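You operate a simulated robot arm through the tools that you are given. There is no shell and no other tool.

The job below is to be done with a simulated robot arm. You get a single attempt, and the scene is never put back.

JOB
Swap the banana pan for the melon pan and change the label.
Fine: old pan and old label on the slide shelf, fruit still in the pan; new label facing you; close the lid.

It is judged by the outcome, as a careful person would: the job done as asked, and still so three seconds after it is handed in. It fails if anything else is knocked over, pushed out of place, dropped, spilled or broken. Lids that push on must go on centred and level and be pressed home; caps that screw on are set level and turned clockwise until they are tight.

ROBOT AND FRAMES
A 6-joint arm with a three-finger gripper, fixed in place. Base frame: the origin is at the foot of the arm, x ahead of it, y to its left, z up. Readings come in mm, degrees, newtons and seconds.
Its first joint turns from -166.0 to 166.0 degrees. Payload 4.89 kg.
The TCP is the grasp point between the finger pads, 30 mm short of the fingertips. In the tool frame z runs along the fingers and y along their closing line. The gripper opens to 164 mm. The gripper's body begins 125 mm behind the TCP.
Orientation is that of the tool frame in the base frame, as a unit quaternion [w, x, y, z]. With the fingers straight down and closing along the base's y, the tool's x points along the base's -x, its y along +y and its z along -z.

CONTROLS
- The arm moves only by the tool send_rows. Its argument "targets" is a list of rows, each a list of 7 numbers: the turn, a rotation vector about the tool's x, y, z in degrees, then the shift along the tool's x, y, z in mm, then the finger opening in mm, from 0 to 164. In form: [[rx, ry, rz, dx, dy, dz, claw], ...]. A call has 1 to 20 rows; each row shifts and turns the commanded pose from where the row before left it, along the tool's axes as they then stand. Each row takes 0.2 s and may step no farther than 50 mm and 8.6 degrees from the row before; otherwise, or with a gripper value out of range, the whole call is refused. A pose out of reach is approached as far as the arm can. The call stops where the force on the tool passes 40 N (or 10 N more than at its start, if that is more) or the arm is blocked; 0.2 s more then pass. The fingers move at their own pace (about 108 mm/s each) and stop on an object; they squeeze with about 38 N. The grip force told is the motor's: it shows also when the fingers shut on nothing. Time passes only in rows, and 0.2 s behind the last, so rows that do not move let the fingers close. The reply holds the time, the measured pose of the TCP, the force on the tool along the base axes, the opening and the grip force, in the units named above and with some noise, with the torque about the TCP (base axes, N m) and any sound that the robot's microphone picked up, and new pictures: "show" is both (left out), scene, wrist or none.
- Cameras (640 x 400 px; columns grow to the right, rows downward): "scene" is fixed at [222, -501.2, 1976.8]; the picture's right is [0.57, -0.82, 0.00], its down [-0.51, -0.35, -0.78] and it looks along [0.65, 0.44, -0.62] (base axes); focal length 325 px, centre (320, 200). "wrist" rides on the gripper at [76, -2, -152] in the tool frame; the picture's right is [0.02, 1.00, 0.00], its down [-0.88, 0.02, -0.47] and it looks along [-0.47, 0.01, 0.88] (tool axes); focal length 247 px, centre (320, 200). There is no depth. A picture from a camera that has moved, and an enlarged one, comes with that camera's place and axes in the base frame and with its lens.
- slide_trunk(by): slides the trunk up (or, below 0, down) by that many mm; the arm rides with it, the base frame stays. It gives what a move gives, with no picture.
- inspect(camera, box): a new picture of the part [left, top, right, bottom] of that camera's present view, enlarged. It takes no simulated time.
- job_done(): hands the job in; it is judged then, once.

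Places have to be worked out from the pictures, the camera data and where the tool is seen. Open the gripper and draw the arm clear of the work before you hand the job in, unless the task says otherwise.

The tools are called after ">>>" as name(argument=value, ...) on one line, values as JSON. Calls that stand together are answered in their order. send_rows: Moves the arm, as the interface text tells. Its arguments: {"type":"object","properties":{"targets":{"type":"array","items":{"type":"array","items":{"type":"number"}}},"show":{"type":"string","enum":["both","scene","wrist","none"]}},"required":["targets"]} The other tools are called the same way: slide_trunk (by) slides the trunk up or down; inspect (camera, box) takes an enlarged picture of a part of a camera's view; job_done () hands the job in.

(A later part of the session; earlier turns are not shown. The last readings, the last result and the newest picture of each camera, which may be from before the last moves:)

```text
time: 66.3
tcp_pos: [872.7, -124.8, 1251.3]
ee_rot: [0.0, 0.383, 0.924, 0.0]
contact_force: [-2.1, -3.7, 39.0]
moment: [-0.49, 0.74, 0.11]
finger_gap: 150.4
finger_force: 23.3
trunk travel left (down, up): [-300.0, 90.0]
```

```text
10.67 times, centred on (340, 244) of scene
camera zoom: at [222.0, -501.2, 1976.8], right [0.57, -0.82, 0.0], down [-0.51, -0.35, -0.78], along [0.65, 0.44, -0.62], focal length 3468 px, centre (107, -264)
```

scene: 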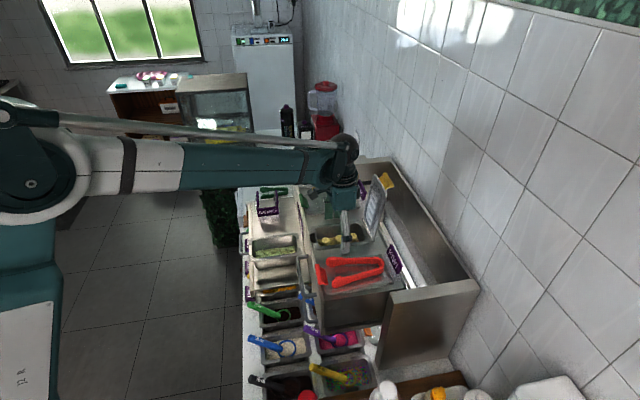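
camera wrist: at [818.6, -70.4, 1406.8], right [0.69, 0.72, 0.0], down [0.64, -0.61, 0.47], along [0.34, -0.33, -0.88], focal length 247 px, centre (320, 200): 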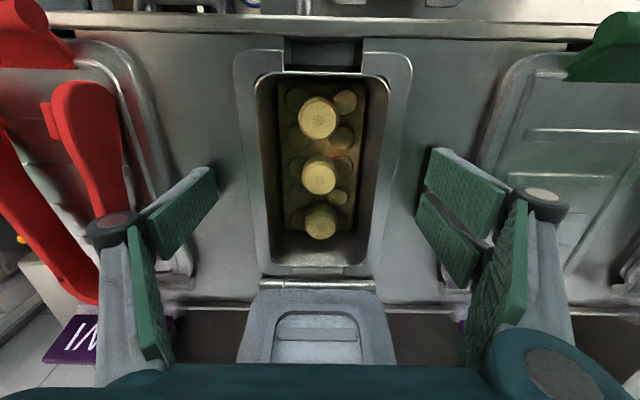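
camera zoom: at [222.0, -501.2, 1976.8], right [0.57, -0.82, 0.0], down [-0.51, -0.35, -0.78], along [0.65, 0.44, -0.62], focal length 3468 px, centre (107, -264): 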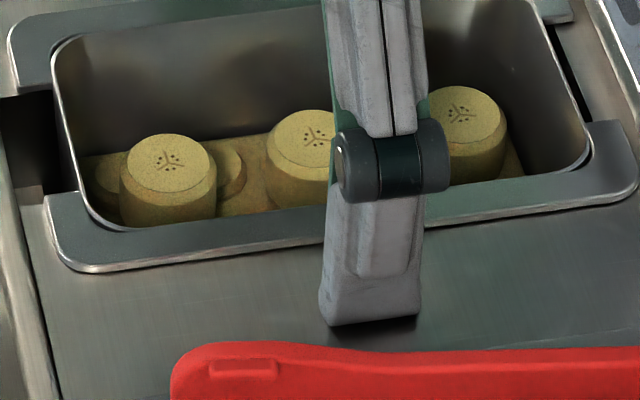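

Contact: the cabinet top is at about Z=1220 (TCP≈1250.3). I raise about 1 mm clear of it and close on the flange edges.

>>> send_rows(targets=[[0, 0, 0, 0, 0, -1.5, 150], [0, 0, 0, 0, 0, -1.2, 150], [0, 0, 0, 0, 0, 0, 150]], show="none")

>>> send_rows(targets=[[0, 0, 0, 0, 0, 0, 130], [0, 0, 0, 0, 0, 0, 112], [0, 0, 0, 0, 0, 0, 98], [0, 0, 0, 0, 0, 0, 98], [0, 0, 0, 0, 0, 0, 98]], show="both")

>>> inspect(camera="scene", box=[310, 225, 370, 262])

>>> inspect(camera="wrist", box=[160, 60, 480, 260])

```text
time: 67.1
tcp_pos: [875.0, -123.6, 1249.9]
ee_rot: [0.0, 0.382, 0.924, 0.0]
contact_force: [0.4, 0.2, 0.1]
moment: [0.0, 0.0, -0.02]
finger_gap: 150.0
finger_force: 0.0
trunk travel left (down, up): [-300.0, 90.0]
```

```text
time: 67.6
tcp_pos: [871.9, -123.7, 1258.8]
ee_rot: [0.0, 0.383, 0.924, 0.0]
contact_force: [4.5, 2.2, 88.7]
moment: [0.41, 0.1, 0.14]
finger_gap: 118.9
finger_force: 44.1
trunk travel left (down, up): [-300.0, 90.0]
stopped in row 2: the force on the tool passed its limit at 50 N (the readings are from after the stop); the commanded pose is now the measured one
camera wrist: at [815.7, -69.6, 1411.2], right [0.69, 0.72, 0.0], down [0.64, -0.61, 0.47], along [0.34, -0.33, -0.88], focal length 247 px, centre (320, 200)
```

scene: 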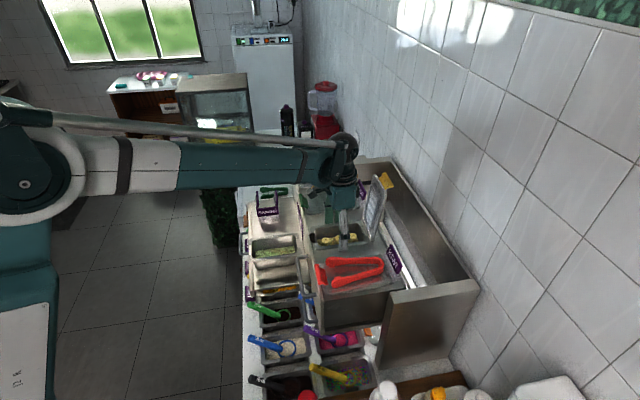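
wrist: 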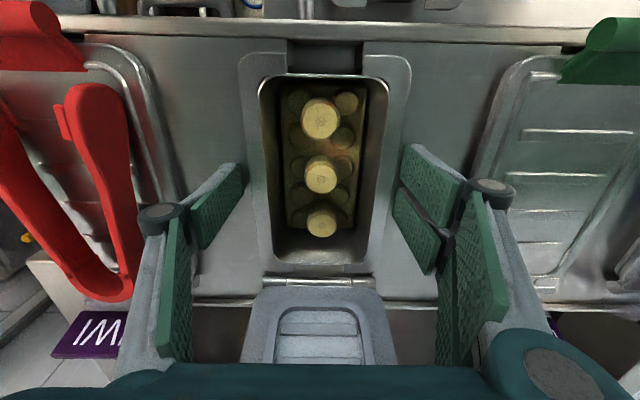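

```text
10.67 times, centred on (340, 244) of scene
camera zoom: at [222.0, -501.2, 1976.8], right [0.57, -0.82, 0.0], down [-0.51, -0.35, -0.78], along [0.65, 0.44, -0.62], focal length 3468 px, centre (107, -264)
```

zoom: 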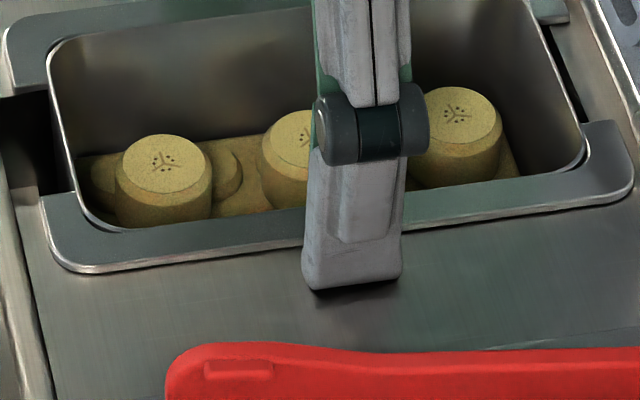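

```text
2.00 times, centred on (320, 160) of wrist
camera zoom: at [815.7, -69.6, 1411.2], right [0.69, 0.72, 0.0], down [0.64, -0.61, 0.47], along [0.34, -0.33, -0.88], focal length 494 px, centre (320, 280)
```

zoom: 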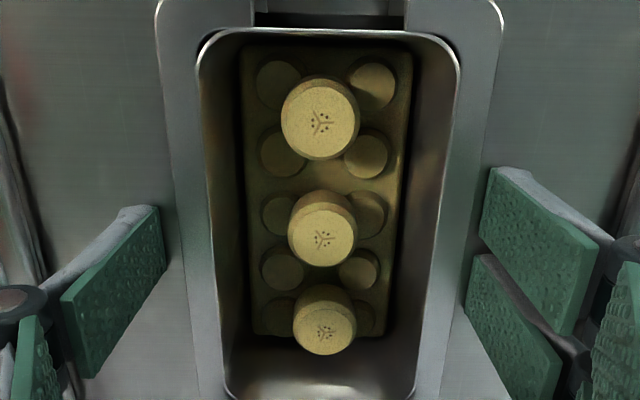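

Closing swings the fingertips downward (the linkage arcs), so they pressed on the cabinet. I relieve that at once by rising 15 mm and then re-measure with the fingers already nearly at flange width.

>>> send_rows(targets=[[0, 0, 0, 0, 0, -8, 119], [0, 0, 0, 0, 0, -8, 119], [0, 0, 0, 0, 0, 0, 119]], show="both")

>>> inspect(camera="scene", box=[220, 230, 420, 355])

>>> inspect(camera="wrist", box=[160, 60, 480, 260])

>>> inspect(camera="scene", box=[300, 205, 380, 260])

```text
time: 68.4
tcp_pos: [873.7, -123.4, 1269.5]
ee_rot: [-0.001, 0.383, 0.924, -0.001]
contact_force: [-2.6, -0.3, 0.1]
moment: [-0.03, -0.18, 0.04]
finger_gap: 118.9
finger_force: 0.0
trunk travel left (down, up): [-300.0, 90.0]
camera wrist: at [818.8, -70.1, 1421.1], right [0.69, 0.72, 0.0], down [0.64, -0.61, 0.47], along [0.34, -0.33, -0.88], focal length 247 px, centre (320, 200)
```

scene: 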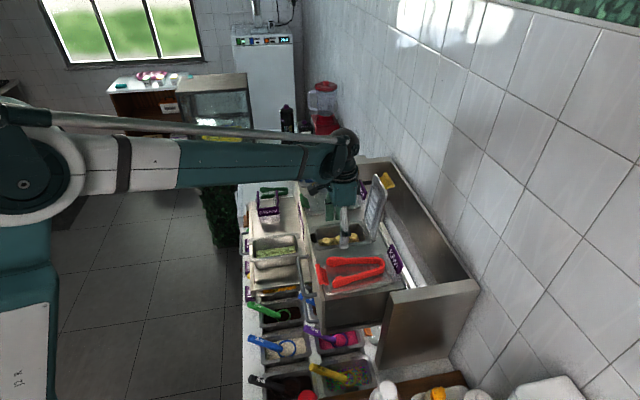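
wrist: 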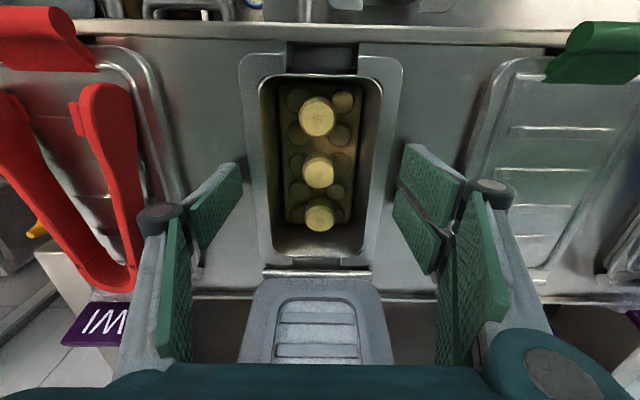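

```text
3.20 times, centred on (320, 292) of scene
camera zoom: at [222.0, -501.2, 1976.8], right [0.57, -0.82, 0.0], down [-0.51, -0.35, -0.78], along [0.65, 0.44, -0.62], focal length 1040 px, centre (320, -96)
```

zoom: 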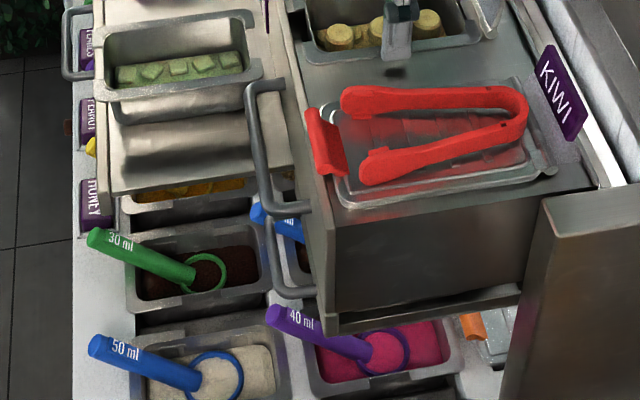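

```text
2.00 times, centred on (320, 160) of wrist
camera zoom: at [818.8, -70.1, 1421.1], right [0.69, 0.72, 0.0], down [0.64, -0.61, 0.47], along [0.34, -0.33, -0.88], focal length 494 px, centre (320, 280)
```

zoom: 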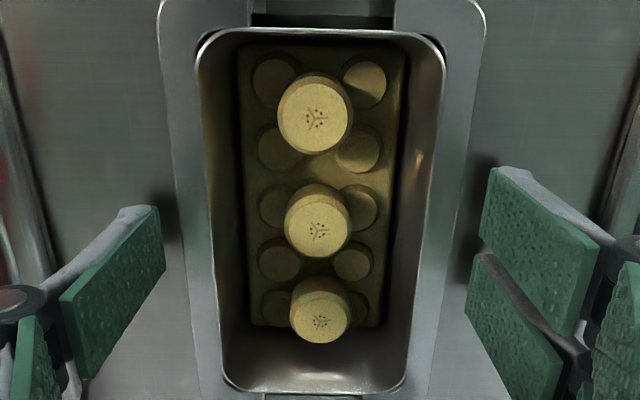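

```text
7.27 times, centred on (340, 232) of scene
camera zoom: at [222.0, -501.2, 1976.8], right [0.57, -0.82, 0.0], down [-0.51, -0.35, -0.78], along [0.65, 0.44, -0.62], focal length 2364 px, centre (174, -36)
```

zoom: 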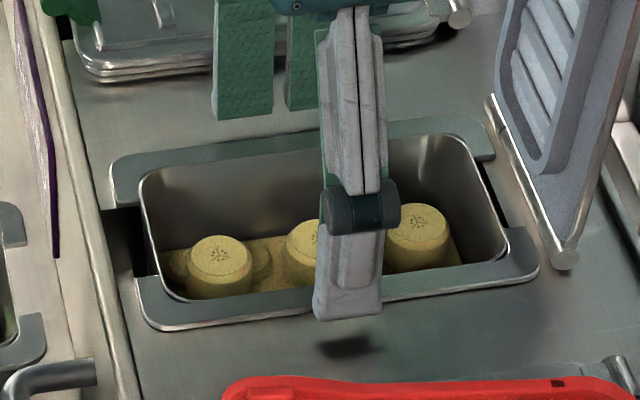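

The pan is intact and centred between the fingers. I lower with the opening at 118 mm to find the surface again.

>>> send_rows(targets=[[0, 0, 0, 0, 0, 4, 118], [0, 0, 0, 0, 0, 3, 118], [0, 0, 0, 0, 0, 1, 118], [0, 0, 0, 0, 0, 0, 118]], show="none")

>>> send_rows(targets=[[0, 0, 0, 0, 0, 1, 118], [0, 0, 0, 0, 0, 0, 118]], show="none")

>>> send_rows(targets=[[0, 0, 0, 0, 0, 1, 118], [0, 0, 0, 0, 0, 0, 118]], show="none")

```text
time: 69.4
tcp_pos: [875.2, -124.3, 1261.2]
ee_rot: [-0.002, 0.382, 0.924, 0.0]
contact_force: [0.6, 0.6, -0.2]
moment: [0.0, 0.02, 0.01]
finger_gap: 118.0
finger_force: 0.1
trunk travel left (down, up): [-300.0, 90.0]
```

```text
time: 70.0
tcp_pos: [873.0, -124.6, 1259.4]
ee_rot: [-0.001, 0.383, 0.924, -0.001]
contact_force: [0.6, -0.4, 1.3]
moment: [0.03, -0.1, -0.04]
finger_gap: 117.9
finger_force: 0.3
trunk travel left (down, up): [-300.0, 90.0]
```

```text
time: 70.6
tcp_pos: [873.3, -124.1, 1259.3]
ee_rot: [0.0, 0.382, 0.924, -0.001]
contact_force: [1.6, -1.0, 18.5]
moment: [1.2, -1.24, -0.07]
finger_gap: 118.1
finger_force: 10.0
trunk travel left (down, up): [-300.0, 90.0]
```

Touchdown at TCP≈1259.7 for this opening. Allowing for the 2.5 mm the tips drop while closing to flange width, I rise 4 mm and close.

>>> send_rows(targets=[[0, 0, 0, 0, 0, -4, 118], [0, 0, 0, 0, 0, 0, 118], [0, 0, 0, 0, 0, 0, 112], [0, 0, 0, 0, 0, 0, 106], [0, 0, 0, 0, 0, 0, 100], [0, 0, 0, 0, 0, 0, 100]], show="both")

>>> inspect(camera="scene", box=[310, 225, 370, 262])

>>> inspect(camera="wrist", box=[160, 60, 480, 260])

```text
time: 72.0
tcp_pos: [874.2, -125.1, 1262.5]
ee_rot: [-0.001, 0.382, 0.924, 0.0]
contact_force: [-2.8, -0.4, 1.5]
moment: [0.0, 0.46, 0.07]
finger_gap: 107.6
finger_force: 38.0
trunk travel left (down, up): [-300.0, 90.0]
camera wrist: at [818.9, -70.5, 1414.7], right [0.69, 0.72, 0.0], down [0.64, -0.61, 0.47], along [0.34, -0.33, -0.88], focal length 247 px, centre (320, 200)
```

scene: 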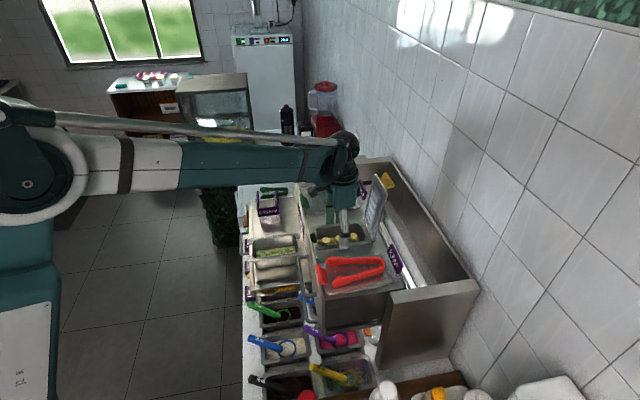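
wrist: 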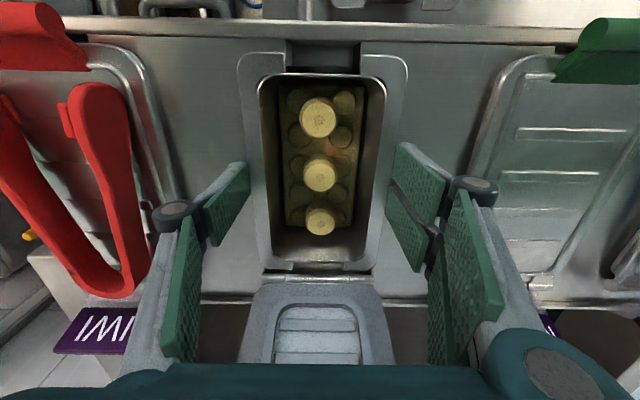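

```text
10.67 times, centred on (340, 244) of scene
camera zoom: at [222.0, -501.2, 1976.8], right [0.57, -0.82, 0.0], down [-0.51, -0.35, -0.78], along [0.65, 0.44, -0.62], focal length 3468 px, centre (107, -264)
```

zoom: 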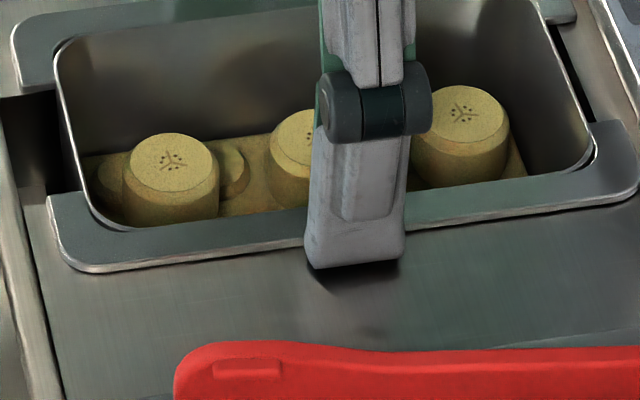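

```text
2.00 times, centred on (320, 160) of wrist
camera zoom: at [818.9, -70.5, 1414.7], right [0.69, 0.72, 0.0], down [0.64, -0.61, 0.47], along [0.34, -0.33, -0.88], focal length 494 px, centre (320, 280)
```

zoom: 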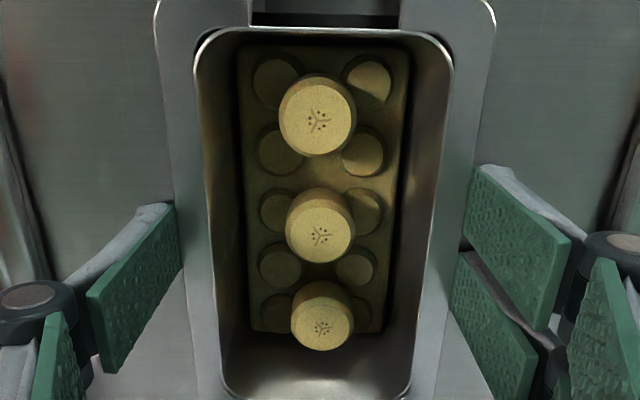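

Gripped at 107.6 mm with 38 N. I do a slow test lift of 6 mm and check weight and attitude.

>>> send_rows(targets=[[0, 0, 0, 0, 0, -1.5, 100], [0, 0, 0, 0, 0, -1.5, 100], [0, 0, 0, 0, 0, -1.5, 100], [0, 0, 0, 0, 0, -1.5, 100], [0, 0, 0, 0, 0, 0, 100]], show="both")

>>> inspect(camera="scene", box=[300, 205, 380, 260])

```text
time: 73.2
tcp_pos: [874.7, -124.3, 1268.4]
ee_rot: [-0.001, 0.383, 0.924, 0.0]
contact_force: [-0.5, 0.4, -4.2]
moment: [-0.01, 0.04, 0.01]
finger_gap: 107.6
finger_force: 37.8
trunk travel left (down, up): [-300.0, 90.0]
camera wrist: at [819.1, -69.9, 1420.3], right [0.69, 0.72, 0.0], down [0.64, -0.61, 0.47], along [0.34, -0.33, -0.88], focal length 247 px, centre (320, 200)
```

scene: 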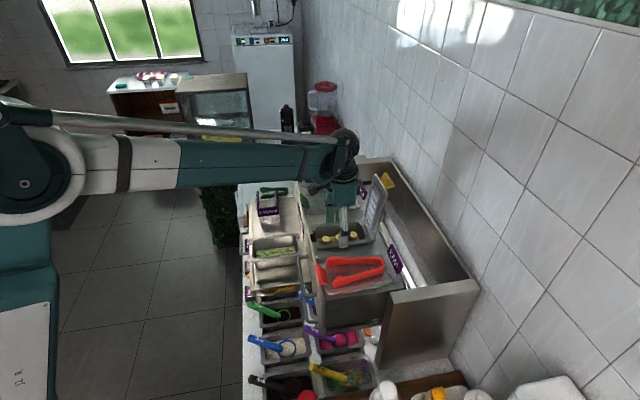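
wrist: 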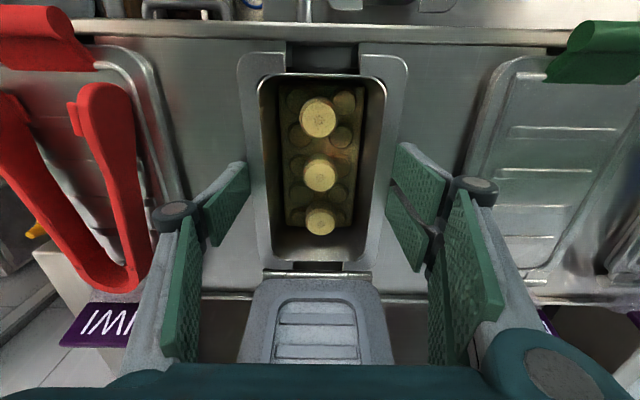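

```text
7.27 times, centred on (340, 232) of scene
camera zoom: at [222.0, -501.2, 1976.8], right [0.57, -0.82, 0.0], down [-0.51, -0.35, -0.78], along [0.65, 0.44, -0.62], focal length 2364 px, centre (174, -36)
```

zoom: 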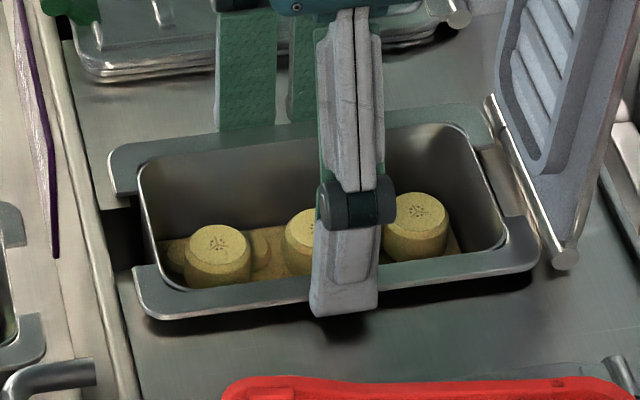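

The pan hangs level and weighs only about 4 N. I lift it straight out, then carry it over toward the free shelf space (U≈712, F≈-492).

>>> send_rows(targets=[[0, 0, 0, 0, 0, -10, 100], [0, 0, 0, 0, 0, -15, 100], [0, 0, 0, 0, 0, -20, 100], [0, 0, 0, 1, 0, -30, 100], [0, 0, 0, 2, 0, -30, 100], [0, 0, 0, 2, 0, -30, 100], [0, 0, 0, 2, 0, -30, 100], [0, 0, 0, 10, 9, 0, 100], [0, 0, 0, 22, 19, 0, 100], [0, 0, 0, 25, 22, 0, 100], [0, 0, 0, 25, 22, 0, 100], [0, 0, 0, 25, 22, 0, 100], [0, 0, 0, 25, 22, 0, 100], [0, 0, 0, 25, 22, 0, 100], [0, 0, 0, 25, 22, 0, 100], [0, 0, 0, 17.5, 15, 0, 100], [0, 0, 0, 8, 6.7, 0, 100], [0, 0, 0, 0, 0, 0, 100]], show="both")

>>> inspect(camera="scene", box=[220, 130, 420, 255])

>>> inspect(camera="wrist", box=[160, 40, 480, 240])

```text
time: 77.0
tcp_pos: [852.4, 156.1, 1433.5]
ee_rot: [-0.001, 0.383, 0.924, 0.0]
contact_force: [-0.1, -0.4, -4.8]
moment: [0.0, 0.02, 0.02]
finger_gap: 107.5
finger_force: 37.9
trunk travel left (down, up): [-300.0, 90.0]
camera wrist: at [796.7, 209.4, 1585.6], right [0.69, 0.72, 0.0], down [0.64, -0.61, 0.47], along [0.34, -0.33, -0.88], focal length 247 px, centre (320, 200)
```

scene: 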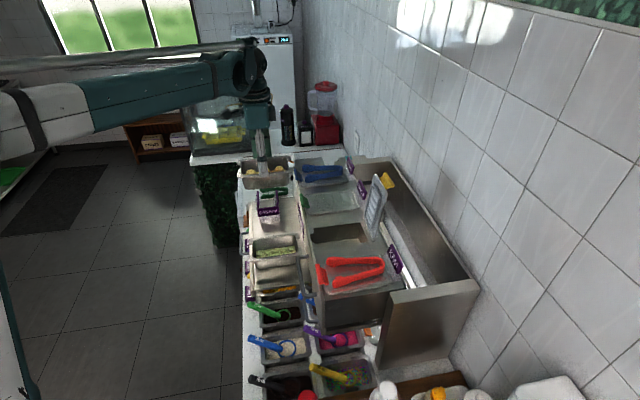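
wrist: 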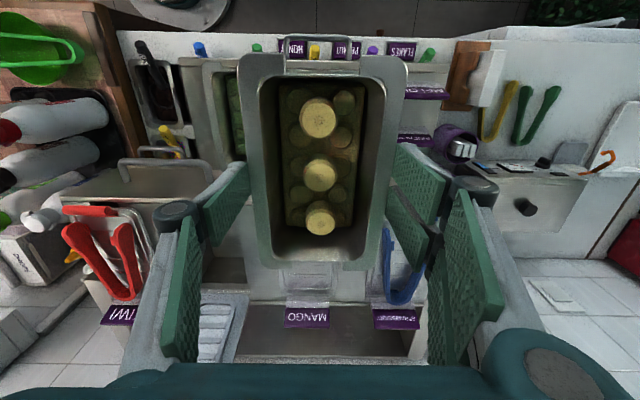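

```text
3.20 times, centred on (320, 192) of scene
camera zoom: at [222.0, -501.2, 1976.8], right [0.57, -0.82, 0.0], down [-0.51, -0.35, -0.78], along [0.65, 0.44, -0.62], focal length 1040 px, centre (320, 224)
```

zoom: 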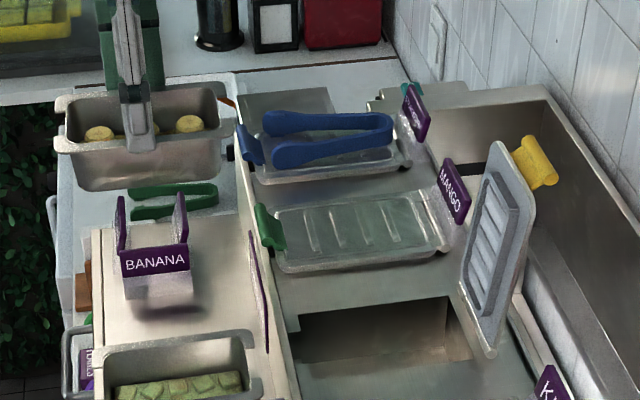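

```text
2.00 times, centred on (320, 140) of wrist
camera zoom: at [796.7, 209.4, 1585.6], right [0.69, 0.72, 0.0], down [0.64, -0.61, 0.47], along [0.34, -0.33, -0.88], focal length 494 px, centre (320, 320)
```

zoom: 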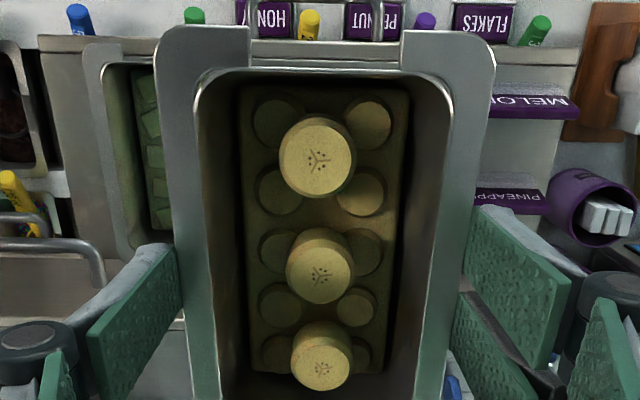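

The pan is over the spot, level. I lower it to about 25 mm above the expected touchdown and check side clearances.

>>> send_rows(targets=[[0, 0, 0, 0, -0.7, 25, 100], [0, 0, 0, 0, 0, 36, 100], [0, 0, 0, 0, 0, 36, 100], [0, 0, 0, 0, 0, 36, 100], [0, 0, 0, 0, 0, 36, 100], [0, 0, 0, 0, 0, 30, 100], [0, 0, 0, 0, 0, 15, 100], [0, 0, 0, 0, 0, 0, 100]], show="both")

>>> inspect(camera="scene", box=[230, 180, 310, 250])

>>> inspect(camera="wrist", box=[160, 40, 480, 240])

```text
time: 78.8
tcp_pos: [850.2, 153.9, 1221.2]
ee_rot: [-0.001, 0.383, 0.924, -0.001]
contact_force: [-0.3, 0.3, -4.1]
moment: [0.01, 0.02, -0.04]
finger_gap: 107.9
finger_force: 37.7
trunk travel left (down, up): [-300.0, 90.0]
camera wrist: at [795.9, 208.0, 1372.2], right [0.69, 0.72, 0.0], down [0.64, -0.61, 0.47], along [0.34, -0.33, -0.88], focal length 247 px, centre (320, 200)
```

scene: 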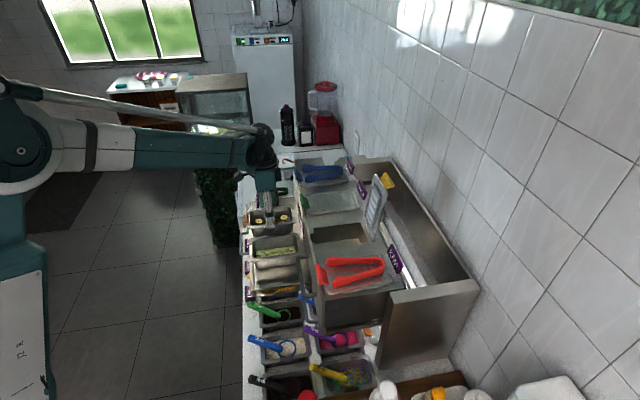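
wrist: 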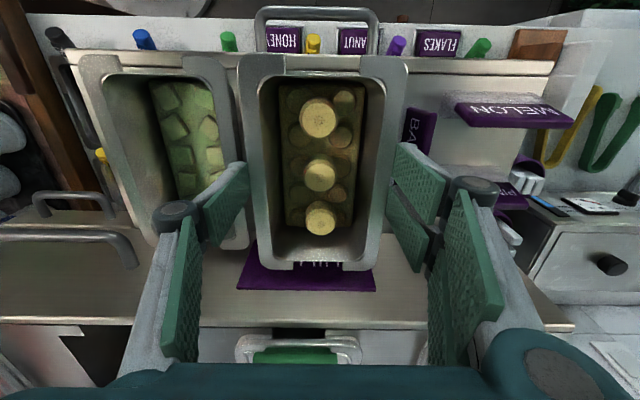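

```text
5.71 times, centred on (270, 215) of scene
camera zoom: at [222.0, -501.2, 1976.8], right [0.57, -0.82, 0.0], down [-0.51, -0.35, -0.78], along [0.65, 0.44, -0.62], focal length 1858 px, centre (606, 114)
```

zoom: 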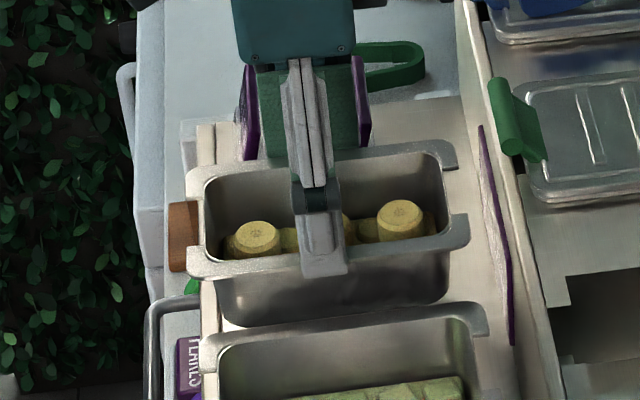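

```text
2.00 times, centred on (320, 140) of wrist
camera zoom: at [795.9, 208.0, 1372.2], right [0.69, 0.72, 0.0], down [0.64, -0.61, 0.47], along [0.34, -0.33, -0.88], focal length 494 px, centre (320, 320)
```

zoom: 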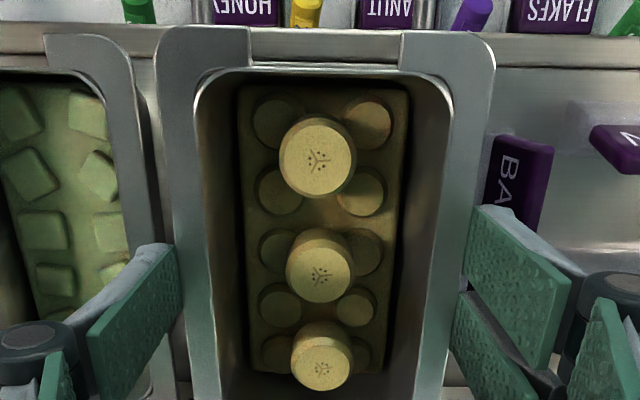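

Clearances on both sides look fine. I continue down, slowing for touchdown.

>>> send_rows(targets=[[0, 0, 0, 0, 0, 12, 100], [0, 0, 0, 0, 0, 8, 100], [0, 0, 0, 0, 0, 3, 100], [0, 0, 0, 0, 0, 0, 100]], show="scene")

>>> inspect(camera="scene", box=[230, 180, 310, 250])

```text
time: 79.8
tcp_pos: [851.1, 154.5, 1196.8]
ee_rot: [-0.001, 0.383, 0.924, 0.0]
contact_force: [0.0, 0.8, -4.7]
moment: [-0.02, 0.04, 0.0]
finger_gap: 107.8
finger_force: 37.9
trunk travel left (down, up): [-300.0, 90.0]
```

scene: 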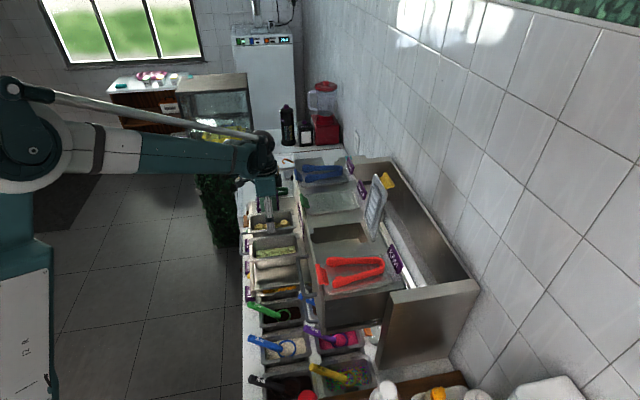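

```text
5.71 times, centred on (270, 215) of scene
camera zoom: at [222.0, -501.2, 1976.8], right [0.57, -0.82, 0.0], down [-0.51, -0.35, -0.78], along [0.65, 0.44, -0.62], focal length 1858 px, centre (606, 114)
```

zoom: 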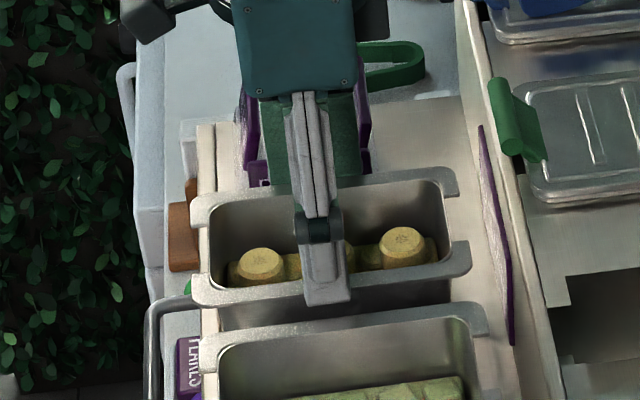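

>>> send_rows(targets=[[0, 0, 0, 0, 0, 1.5, 100], [0, 0, 0, 0, 0, 1.5, 100], [0, 0, 0, 0, 0, 0, 100]], show="none")

>>> send_rows(targets=[[0, 0, 0, 0, 0, 1, 100], [0, 0, 0, 0, 0, 1, 100], [0, 0, 0, 0, 0, 0, 100]], show="none")

>>> send_rows(targets=[[0, 0, 0, 0, 0, 1, 100], [0, 0, 0, 0, 0, 0, 100]], show="none")

```text
time: 80.6
tcp_pos: [849.6, 155.4, 1193.7]
ee_rot: [-0.002, 0.382, 0.924, -0.001]
contact_force: [-0.6, -1.3, -4.2]
moment: [0.01, 0.01, 0.01]
finger_gap: 107.8
finger_force: 38.2
trunk travel left (down, up): [-300.0, 90.0]
```

```text
time: 81.4
tcp_pos: [850.7, 154.5, 1191.9]
ee_rot: [-0.001, 0.382, 0.924, 0.0]
contact_force: [1.4, -0.9, -3.2]
moment: [0.01, 0.07, 0.01]
finger_gap: 107.7
finger_force: 38.2
trunk travel left (down, up): [-300.0, 90.0]
```

```text
time: 82.0
tcp_pos: [851.5, 156.1, 1190.5]
ee_rot: [-0.001, 0.383, 0.924, 0.0]
contact_force: [-0.7, -0.1, -4.7]
moment: [-0.03, 0.02, 0.02]
finger_gap: 108.2
finger_force: 37.9
trunk travel left (down, up): [-300.0, 90.0]
```

Not down yet at Z≈1190.5; continuing in 1 mm steps.

>>> send_rows(targets=[[0, 0, 0, 0, 0, 1, 100], [0, 0, 0, 0, 0, 0, 100]], show="none")

>>> send_rows(targets=[[0, 0, 0, 0, 0, 1, 100], [0, 0, 0, 0, 0, 0, 100]], show="none")

>>> send_rows(targets=[[0, 0, 0, 0, 0, 1, 100], [0, 0, 0, 0, 0, 0, 100]], show="scene")

>>> inspect(camera="scene", box=[240, 195, 300, 240])

```text
time: 82.6
tcp_pos: [849.6, 156.2, 1189.4]
ee_rot: [-0.001, 0.382, 0.924, 0.0]
contact_force: [1.7, 0.3, -1.5]
moment: [-0.16, -0.07, 0.04]
finger_gap: 107.6
finger_force: 37.7
trunk travel left (down, up): [-300.0, 90.0]
```

```text
time: 83.2
tcp_pos: [849.8, 155.8, 1188.9]
ee_rot: [0.0, 0.383, 0.924, 0.0]
contact_force: [5.9, 4.9, 21.7]
moment: [0.35, -0.09, -0.07]
finger_gap: 107.6
finger_force: 38.2
trunk travel left (down, up): [-300.0, 90.0]
```

```text
time: 83.8
tcp_pos: [850.6, 155.8, 1188.5]
ee_rot: [0.0, 0.383, 0.924, -0.002]
contact_force: [6.3, 6.0, 21.0]
moment: [0.22, -0.22, 0.0]
finger_gap: 107.8
finger_force: 37.8
trunk travel left (down, up): [-300.0, 90.0]
```

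scene: 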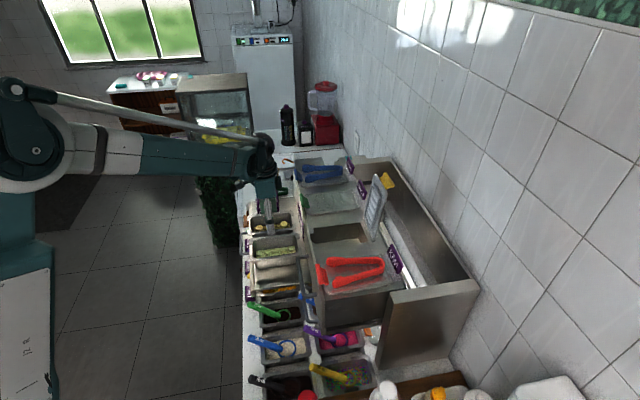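

```text
8.89 times, centred on (270, 218) of scene
camera zoom: at [222.0, -501.2, 1976.8], right [0.57, -0.82, 0.0], down [-0.51, -0.35, -0.78], along [0.65, 0.44, -0.62], focal length 2890 px, centre (764, 44)
```

zoom: 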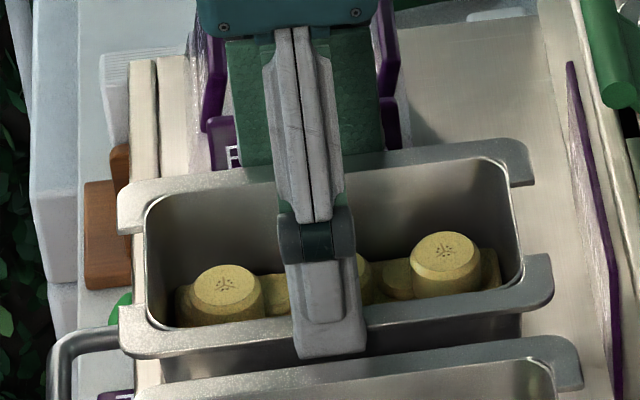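

Touchdown at Z≈1189. I ease the pressure and open the fingers just enough.

>>> send_rows(targets=[[0, 0, 0, 0, 0, -1.2, 100], [0, 0, 0, 0, 0, 0, 100], [0, 0, 0, 0, 0, 0, 108], [0, 0, 0, 0, 0, 0, 112], [0, 0, 0, 0, 0, 0, 114], [0, 0, 0, 0, 0, 0, 114]], show="both")

>>> inspect(camera="wrist", box=[160, 40, 480, 240])

>>> inspect(camera="scene", box=[240, 195, 300, 240])

```text
time: 85.2
tcp_pos: [849.9, 153.5, 1189.0]
ee_rot: [-0.001, 0.383, 0.924, 0.0]
contact_force: [0.3, 0.4, 0.0]
moment: [0.02, -0.01, 0.0]
finger_gap: 113.8
finger_force: 0.0
trunk travel left (down, up): [-300.0, 90.0]
camera wrist: at [795.4, 208.6, 1340.8], right [0.69, 0.72, 0.0], down [0.64, -0.61, 0.47], along [0.34, -0.33, -0.88], focal length 247 px, centre (320, 200)
```

scene: 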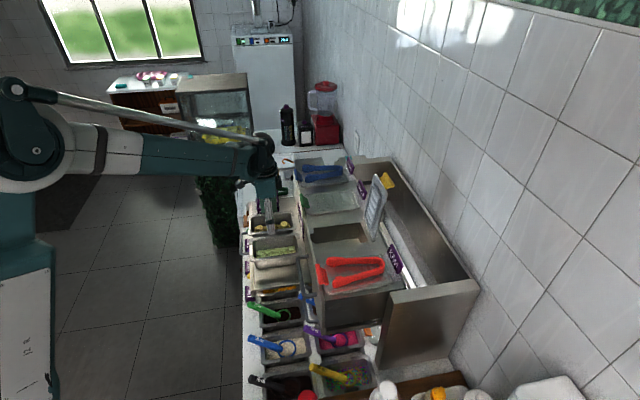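
wrist: 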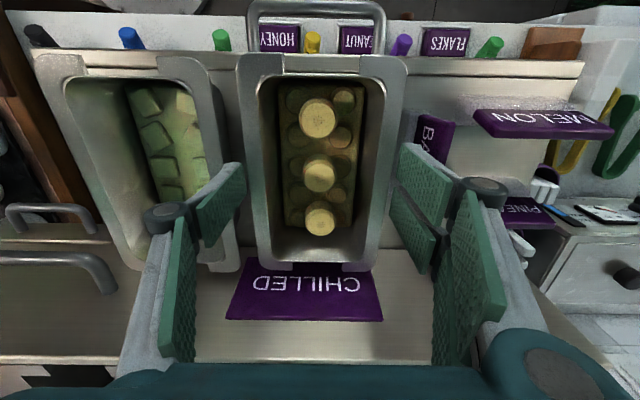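

```text
2.00 times, centred on (320, 140) of wrist
camera zoom: at [795.4, 208.6, 1340.8], right [0.69, 0.72, 0.0], down [0.64, -0.61, 0.47], along [0.34, -0.33, -0.88], focal length 494 px, centre (320, 320)
```

zoom: 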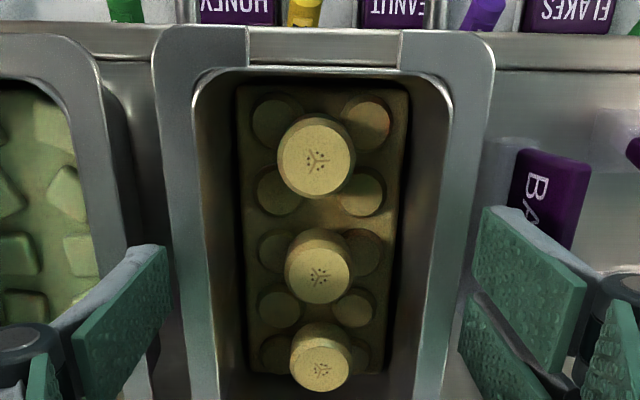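

```text
8.89 times, centred on (270, 218) of scene
camera zoom: at [222.0, -501.2, 1976.8], right [0.57, -0.82, 0.0], down [-0.51, -0.35, -0.78], along [0.65, 0.44, -0.62], focal length 2890 px, centre (764, 44)
```

zoom: 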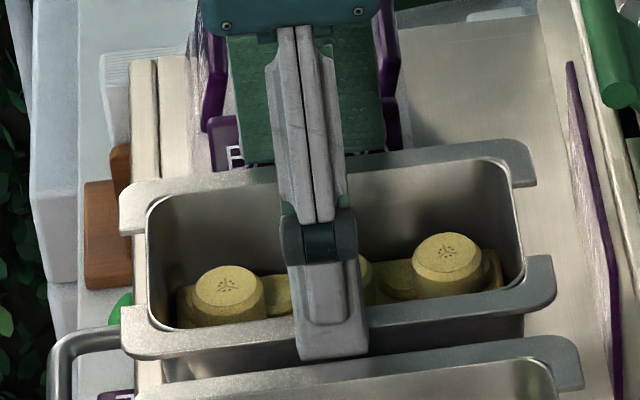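

The banana pan stands free on the shelf with its fruit. I rise and shift toward the melon pan to measure its position relative to the banana pan.

>>> send_rows(targets=[[0, 0, 0, 0, 0, -10, 114], [0, 0, 0, 0, 0, -30, 118], [0, 0, 0, 0, 0, -40, 118], [0, 0, 0, 0, 0, -40, 118], [0, 0, 0, 15, -31, 0, 118], [0, 0, 0, 15, -32, 0, 118], [0, 0, 0, 0, 0, 0, 118]], show="both")

>>> inspect(camera="wrist", box=[180, 60, 460, 235])

>>> inspect(camera="scene", box=[230, 180, 310, 270])

```text
time: 86.8
tcp_pos: [784.4, 133.4, 1309.9]
ee_rot: [0.0, 0.383, 0.924, 0.0]
contact_force: [-1.1, 0.7, 0.7]
moment: [0.1, -0.23, -0.01]
finger_gap: 118.0
finger_force: 0.0
trunk travel left (down, up): [-300.0, 90.0]
camera wrist: at [728.4, 186.4, 1461.6], right [0.69, 0.72, 0.0], down [0.64, -0.61, 0.47], along [0.34, -0.33, -0.88], focal length 247 px, centre (320, 200)
```

scene: 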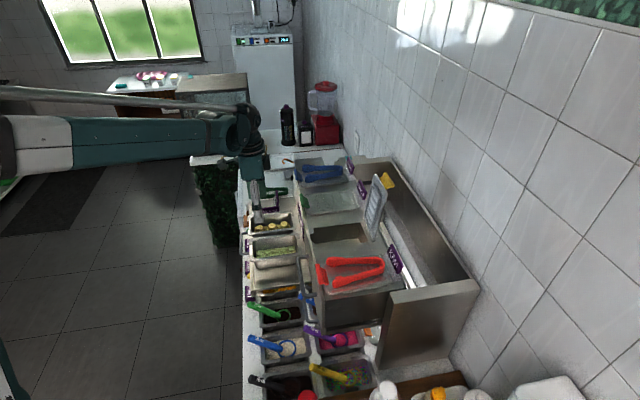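
wrist: 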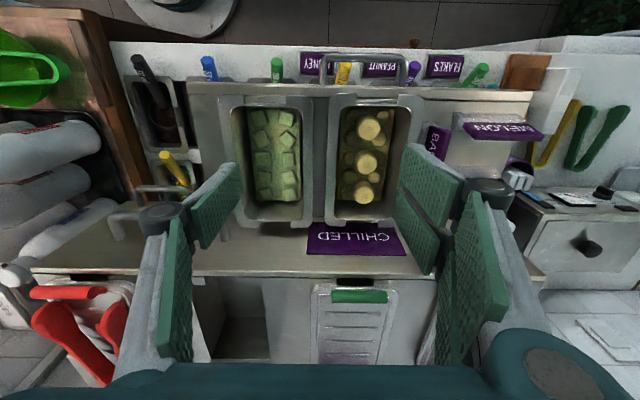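

```text
2.29 times, centred on (320, 148) of wrist
camera zoom: at [728.4, 186.4, 1461.6], right [0.69, 0.72, 0.0], down [0.64, -0.61, 0.47], along [0.34, -0.33, -0.88], focal length 564 px, centre (320, 320)
```

zoom: 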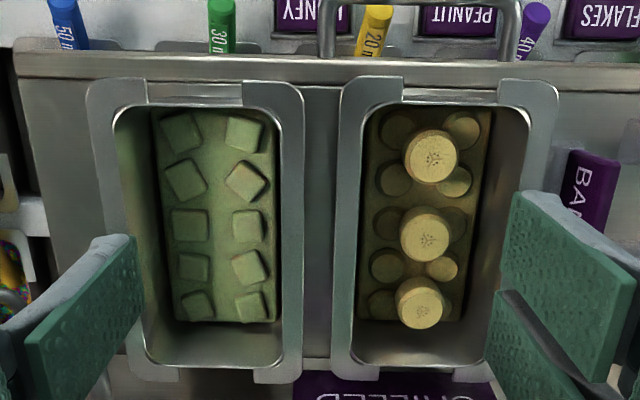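

```text
4.44 times, centred on (270, 225) of scene
camera zoom: at [222.0, -501.2, 1976.8], right [0.57, -0.82, 0.0], down [-0.51, -0.35, -0.78], along [0.65, 0.44, -0.62], focal length 1445 px, centre (542, 89)
```

zoom: 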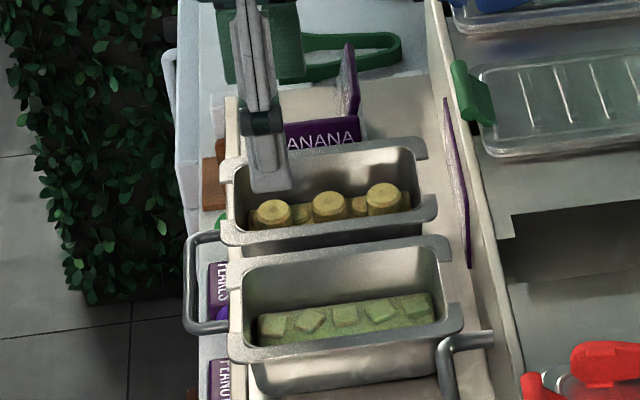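

Melon pan centre: U≈586.5, F≈3.3 mm further back than the banana pan. I move over it with a 113 mm opening (tight next to the banana pan) and descend part way to check.

>>> send_rows(targets=[[0, 0, 0, -16.6, -30.7, 0, 113], [0, 0, 0, -16.7, -30.8, 0, 113], [0, 0, 0, 0, 0, 30, 113], [0, 0, 0, 0, 0, 30, 113], [0, 0, 0, 0, 0, 25, 113], [0, 0, 0, 0, 0, 0, 113]], show="both")

>>> inspect(camera="wrist", box=[180, 60, 460, 235])

>>> inspect(camera="scene", box=[240, 205, 300, 265])

```text
time: 88.2
tcp_pos: [765.8, 64.0, 1223.6]
ee_rot: [0.0, 0.383, 0.924, 0.0]
contact_force: [0.3, 0.1, -0.4]
moment: [-0.03, 0.02, -0.01]
finger_gap: 113.2
finger_force: 0.0
trunk travel left (down, up): [-300.0, 90.0]
camera wrist: at [710.3, 117.6, 1375.3], right [0.69, 0.72, 0.0], down [0.64, -0.61, 0.47], along [0.34, -0.33, -0.88], focal length 247 px, centre (320, 200)
```

scene: 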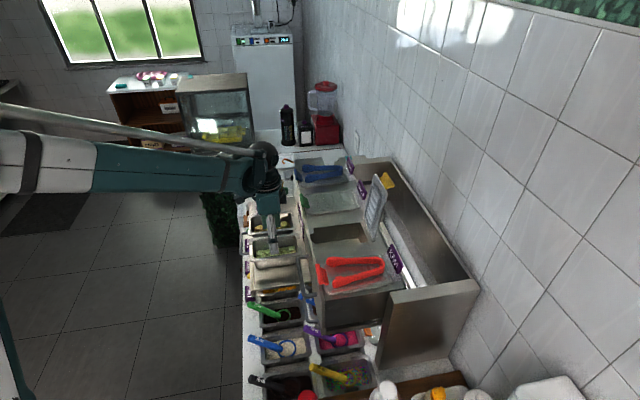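
wrist: 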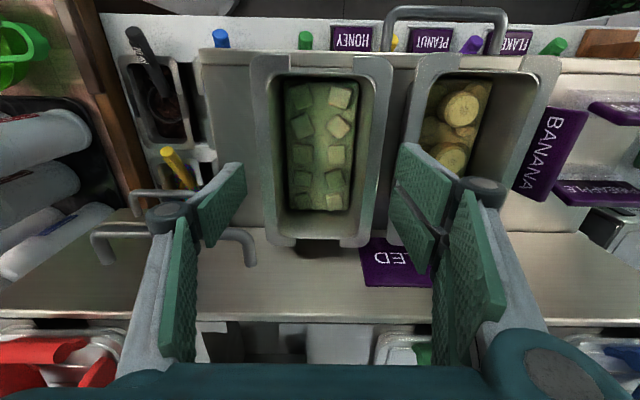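

```text
2.29 times, centred on (320, 148) of wrist
camera zoom: at [710.3, 117.6, 1375.3], right [0.69, 0.72, 0.0], down [0.64, -0.61, 0.47], along [0.34, -0.33, -0.88], focal length 564 px, centre (320, 320)
```

zoom: 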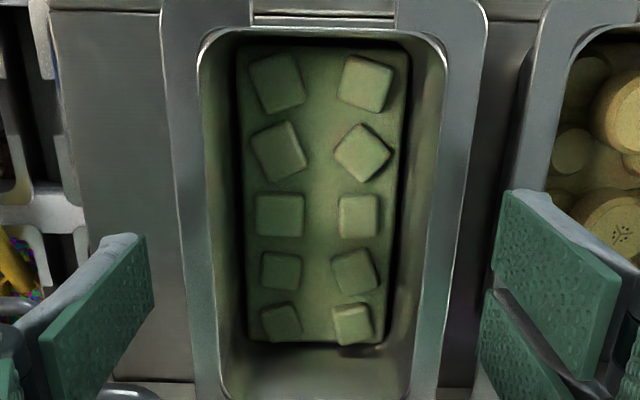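

```text
6.67 times, centred on (270, 235) of scene
camera zoom: at [222.0, -501.2, 1976.8], right [0.57, -0.82, 0.0], down [-0.51, -0.35, -0.78], along [0.65, 0.44, -0.62], focal length 2167 px, centre (653, -33)
```

zoom: 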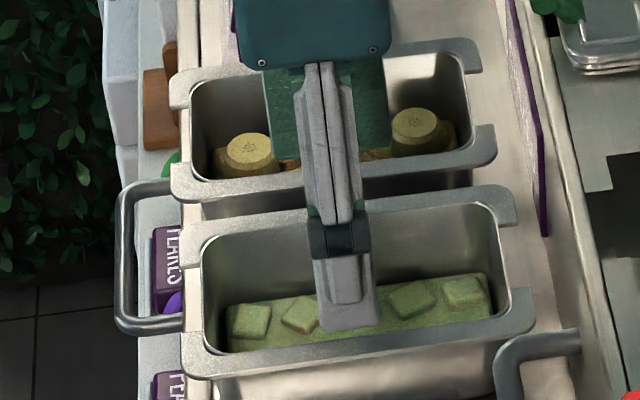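

Centred well. I lower toward the grip height (TCP≈1189.5), watching for any contact.

>>> send_rows(targets=[[0, 0, 0, 1, -0.3, 15, 113], [0, 0, 0, 0, 0, 8, 113], [0, 0, 0, 0, 0, 5, 113], [0, 0, 0, 0, 0, 0, 113]], show="both")

>>> inspect(camera="wrist", box=[180, 60, 460, 235])

>>> inspect(camera="scene", box=[240, 205, 300, 265])

```text
time: 89.2
tcp_pos: [762.8, 64.0, 1195.7]
ee_rot: [-0.001, 0.383, 0.924, 0.0]
contact_force: [1.0, 0.2, -0.1]
moment: [0.05, -0.01, -0.02]
finger_gap: 113.1
finger_force: 0.1
trunk travel left (down, up): [-300.0, 90.0]
camera wrist: at [709.0, 118.1, 1348.0], right [0.69, 0.72, 0.0], down [0.64, -0.61, 0.47], along [0.34, -0.33, -0.88], focal length 247 px, centre (320, 200)
```

scene: 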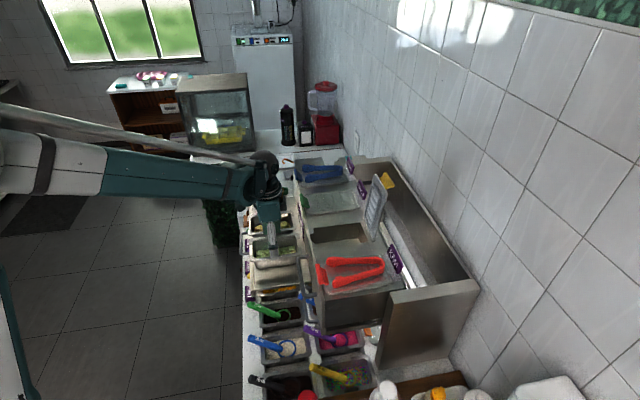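
wrist: 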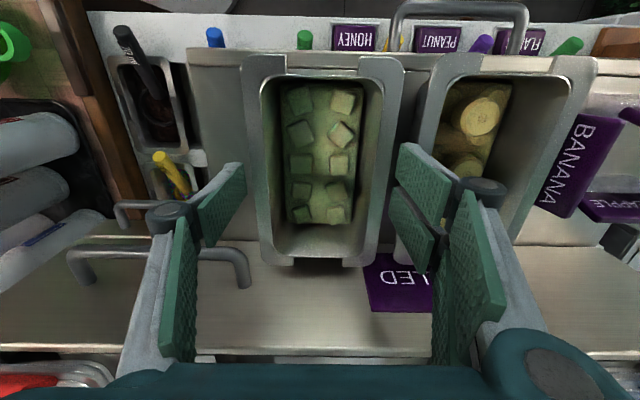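

```text
2.29 times, centred on (320, 148) of wrist
camera zoom: at [709.0, 118.1, 1348.0], right [0.69, 0.72, 0.0], down [0.64, -0.61, 0.47], along [0.34, -0.33, -0.88], focal length 564 px, centre (320, 320)
```

zoom: 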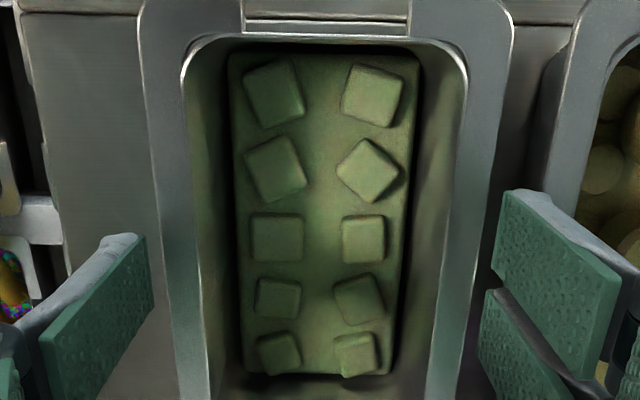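

```text
6.67 times, centred on (270, 235) of scene
camera zoom: at [222.0, -501.2, 1976.8], right [0.57, -0.82, 0.0], down [-0.51, -0.35, -0.78], along [0.65, 0.44, -0.62], focal length 2167 px, centre (653, -33)
```

zoom: 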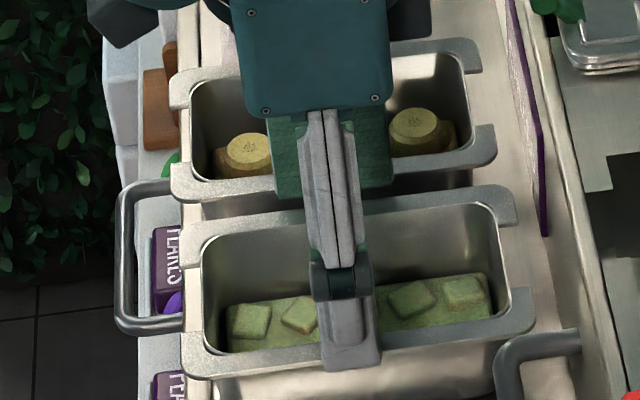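

>>> send_rows(targets=[[0, 0, 0, 0, 0, 3, 113], [0, 0, 0, 0, 0, 3, 113], [0, 0, 0, 0, 0, 0.8, 113], [0, 0, 0, 0, 0, 0, 113]], show="scene")

>>> inspect(camera="scene", box=[240, 215, 300, 260])

```text
time: 90.2
tcp_pos: [763.6, 66.1, 1191.0]
ee_rot: [-0.001, 0.383, 0.924, 0.0]
contact_force: [0.0, 0.2, 0.4]
moment: [-0.01, -0.01, 0.0]
finger_gap: 112.8
finger_force: 0.1
trunk travel left (down, up): [-300.0, 90.0]
```

scene: 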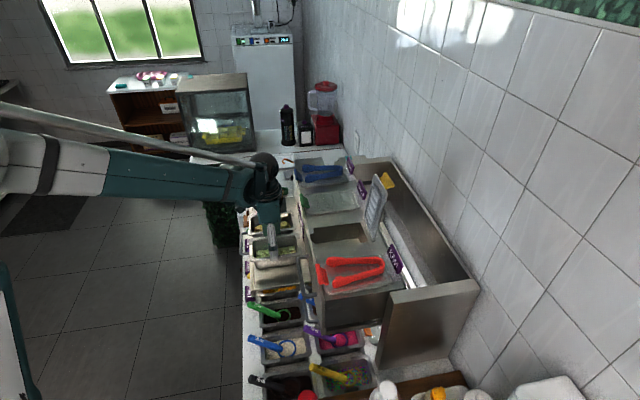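

```text
8.89 times, centred on (270, 238) of scene
camera zoom: at [222.0, -501.2, 1976.8], right [0.57, -0.82, 0.0], down [-0.51, -0.35, -0.78], along [0.65, 0.44, -0.62], focal length 2890 px, centre (764, -133)
```

zoom: 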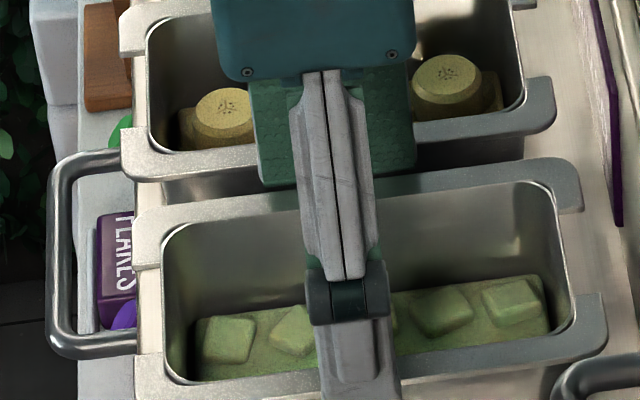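

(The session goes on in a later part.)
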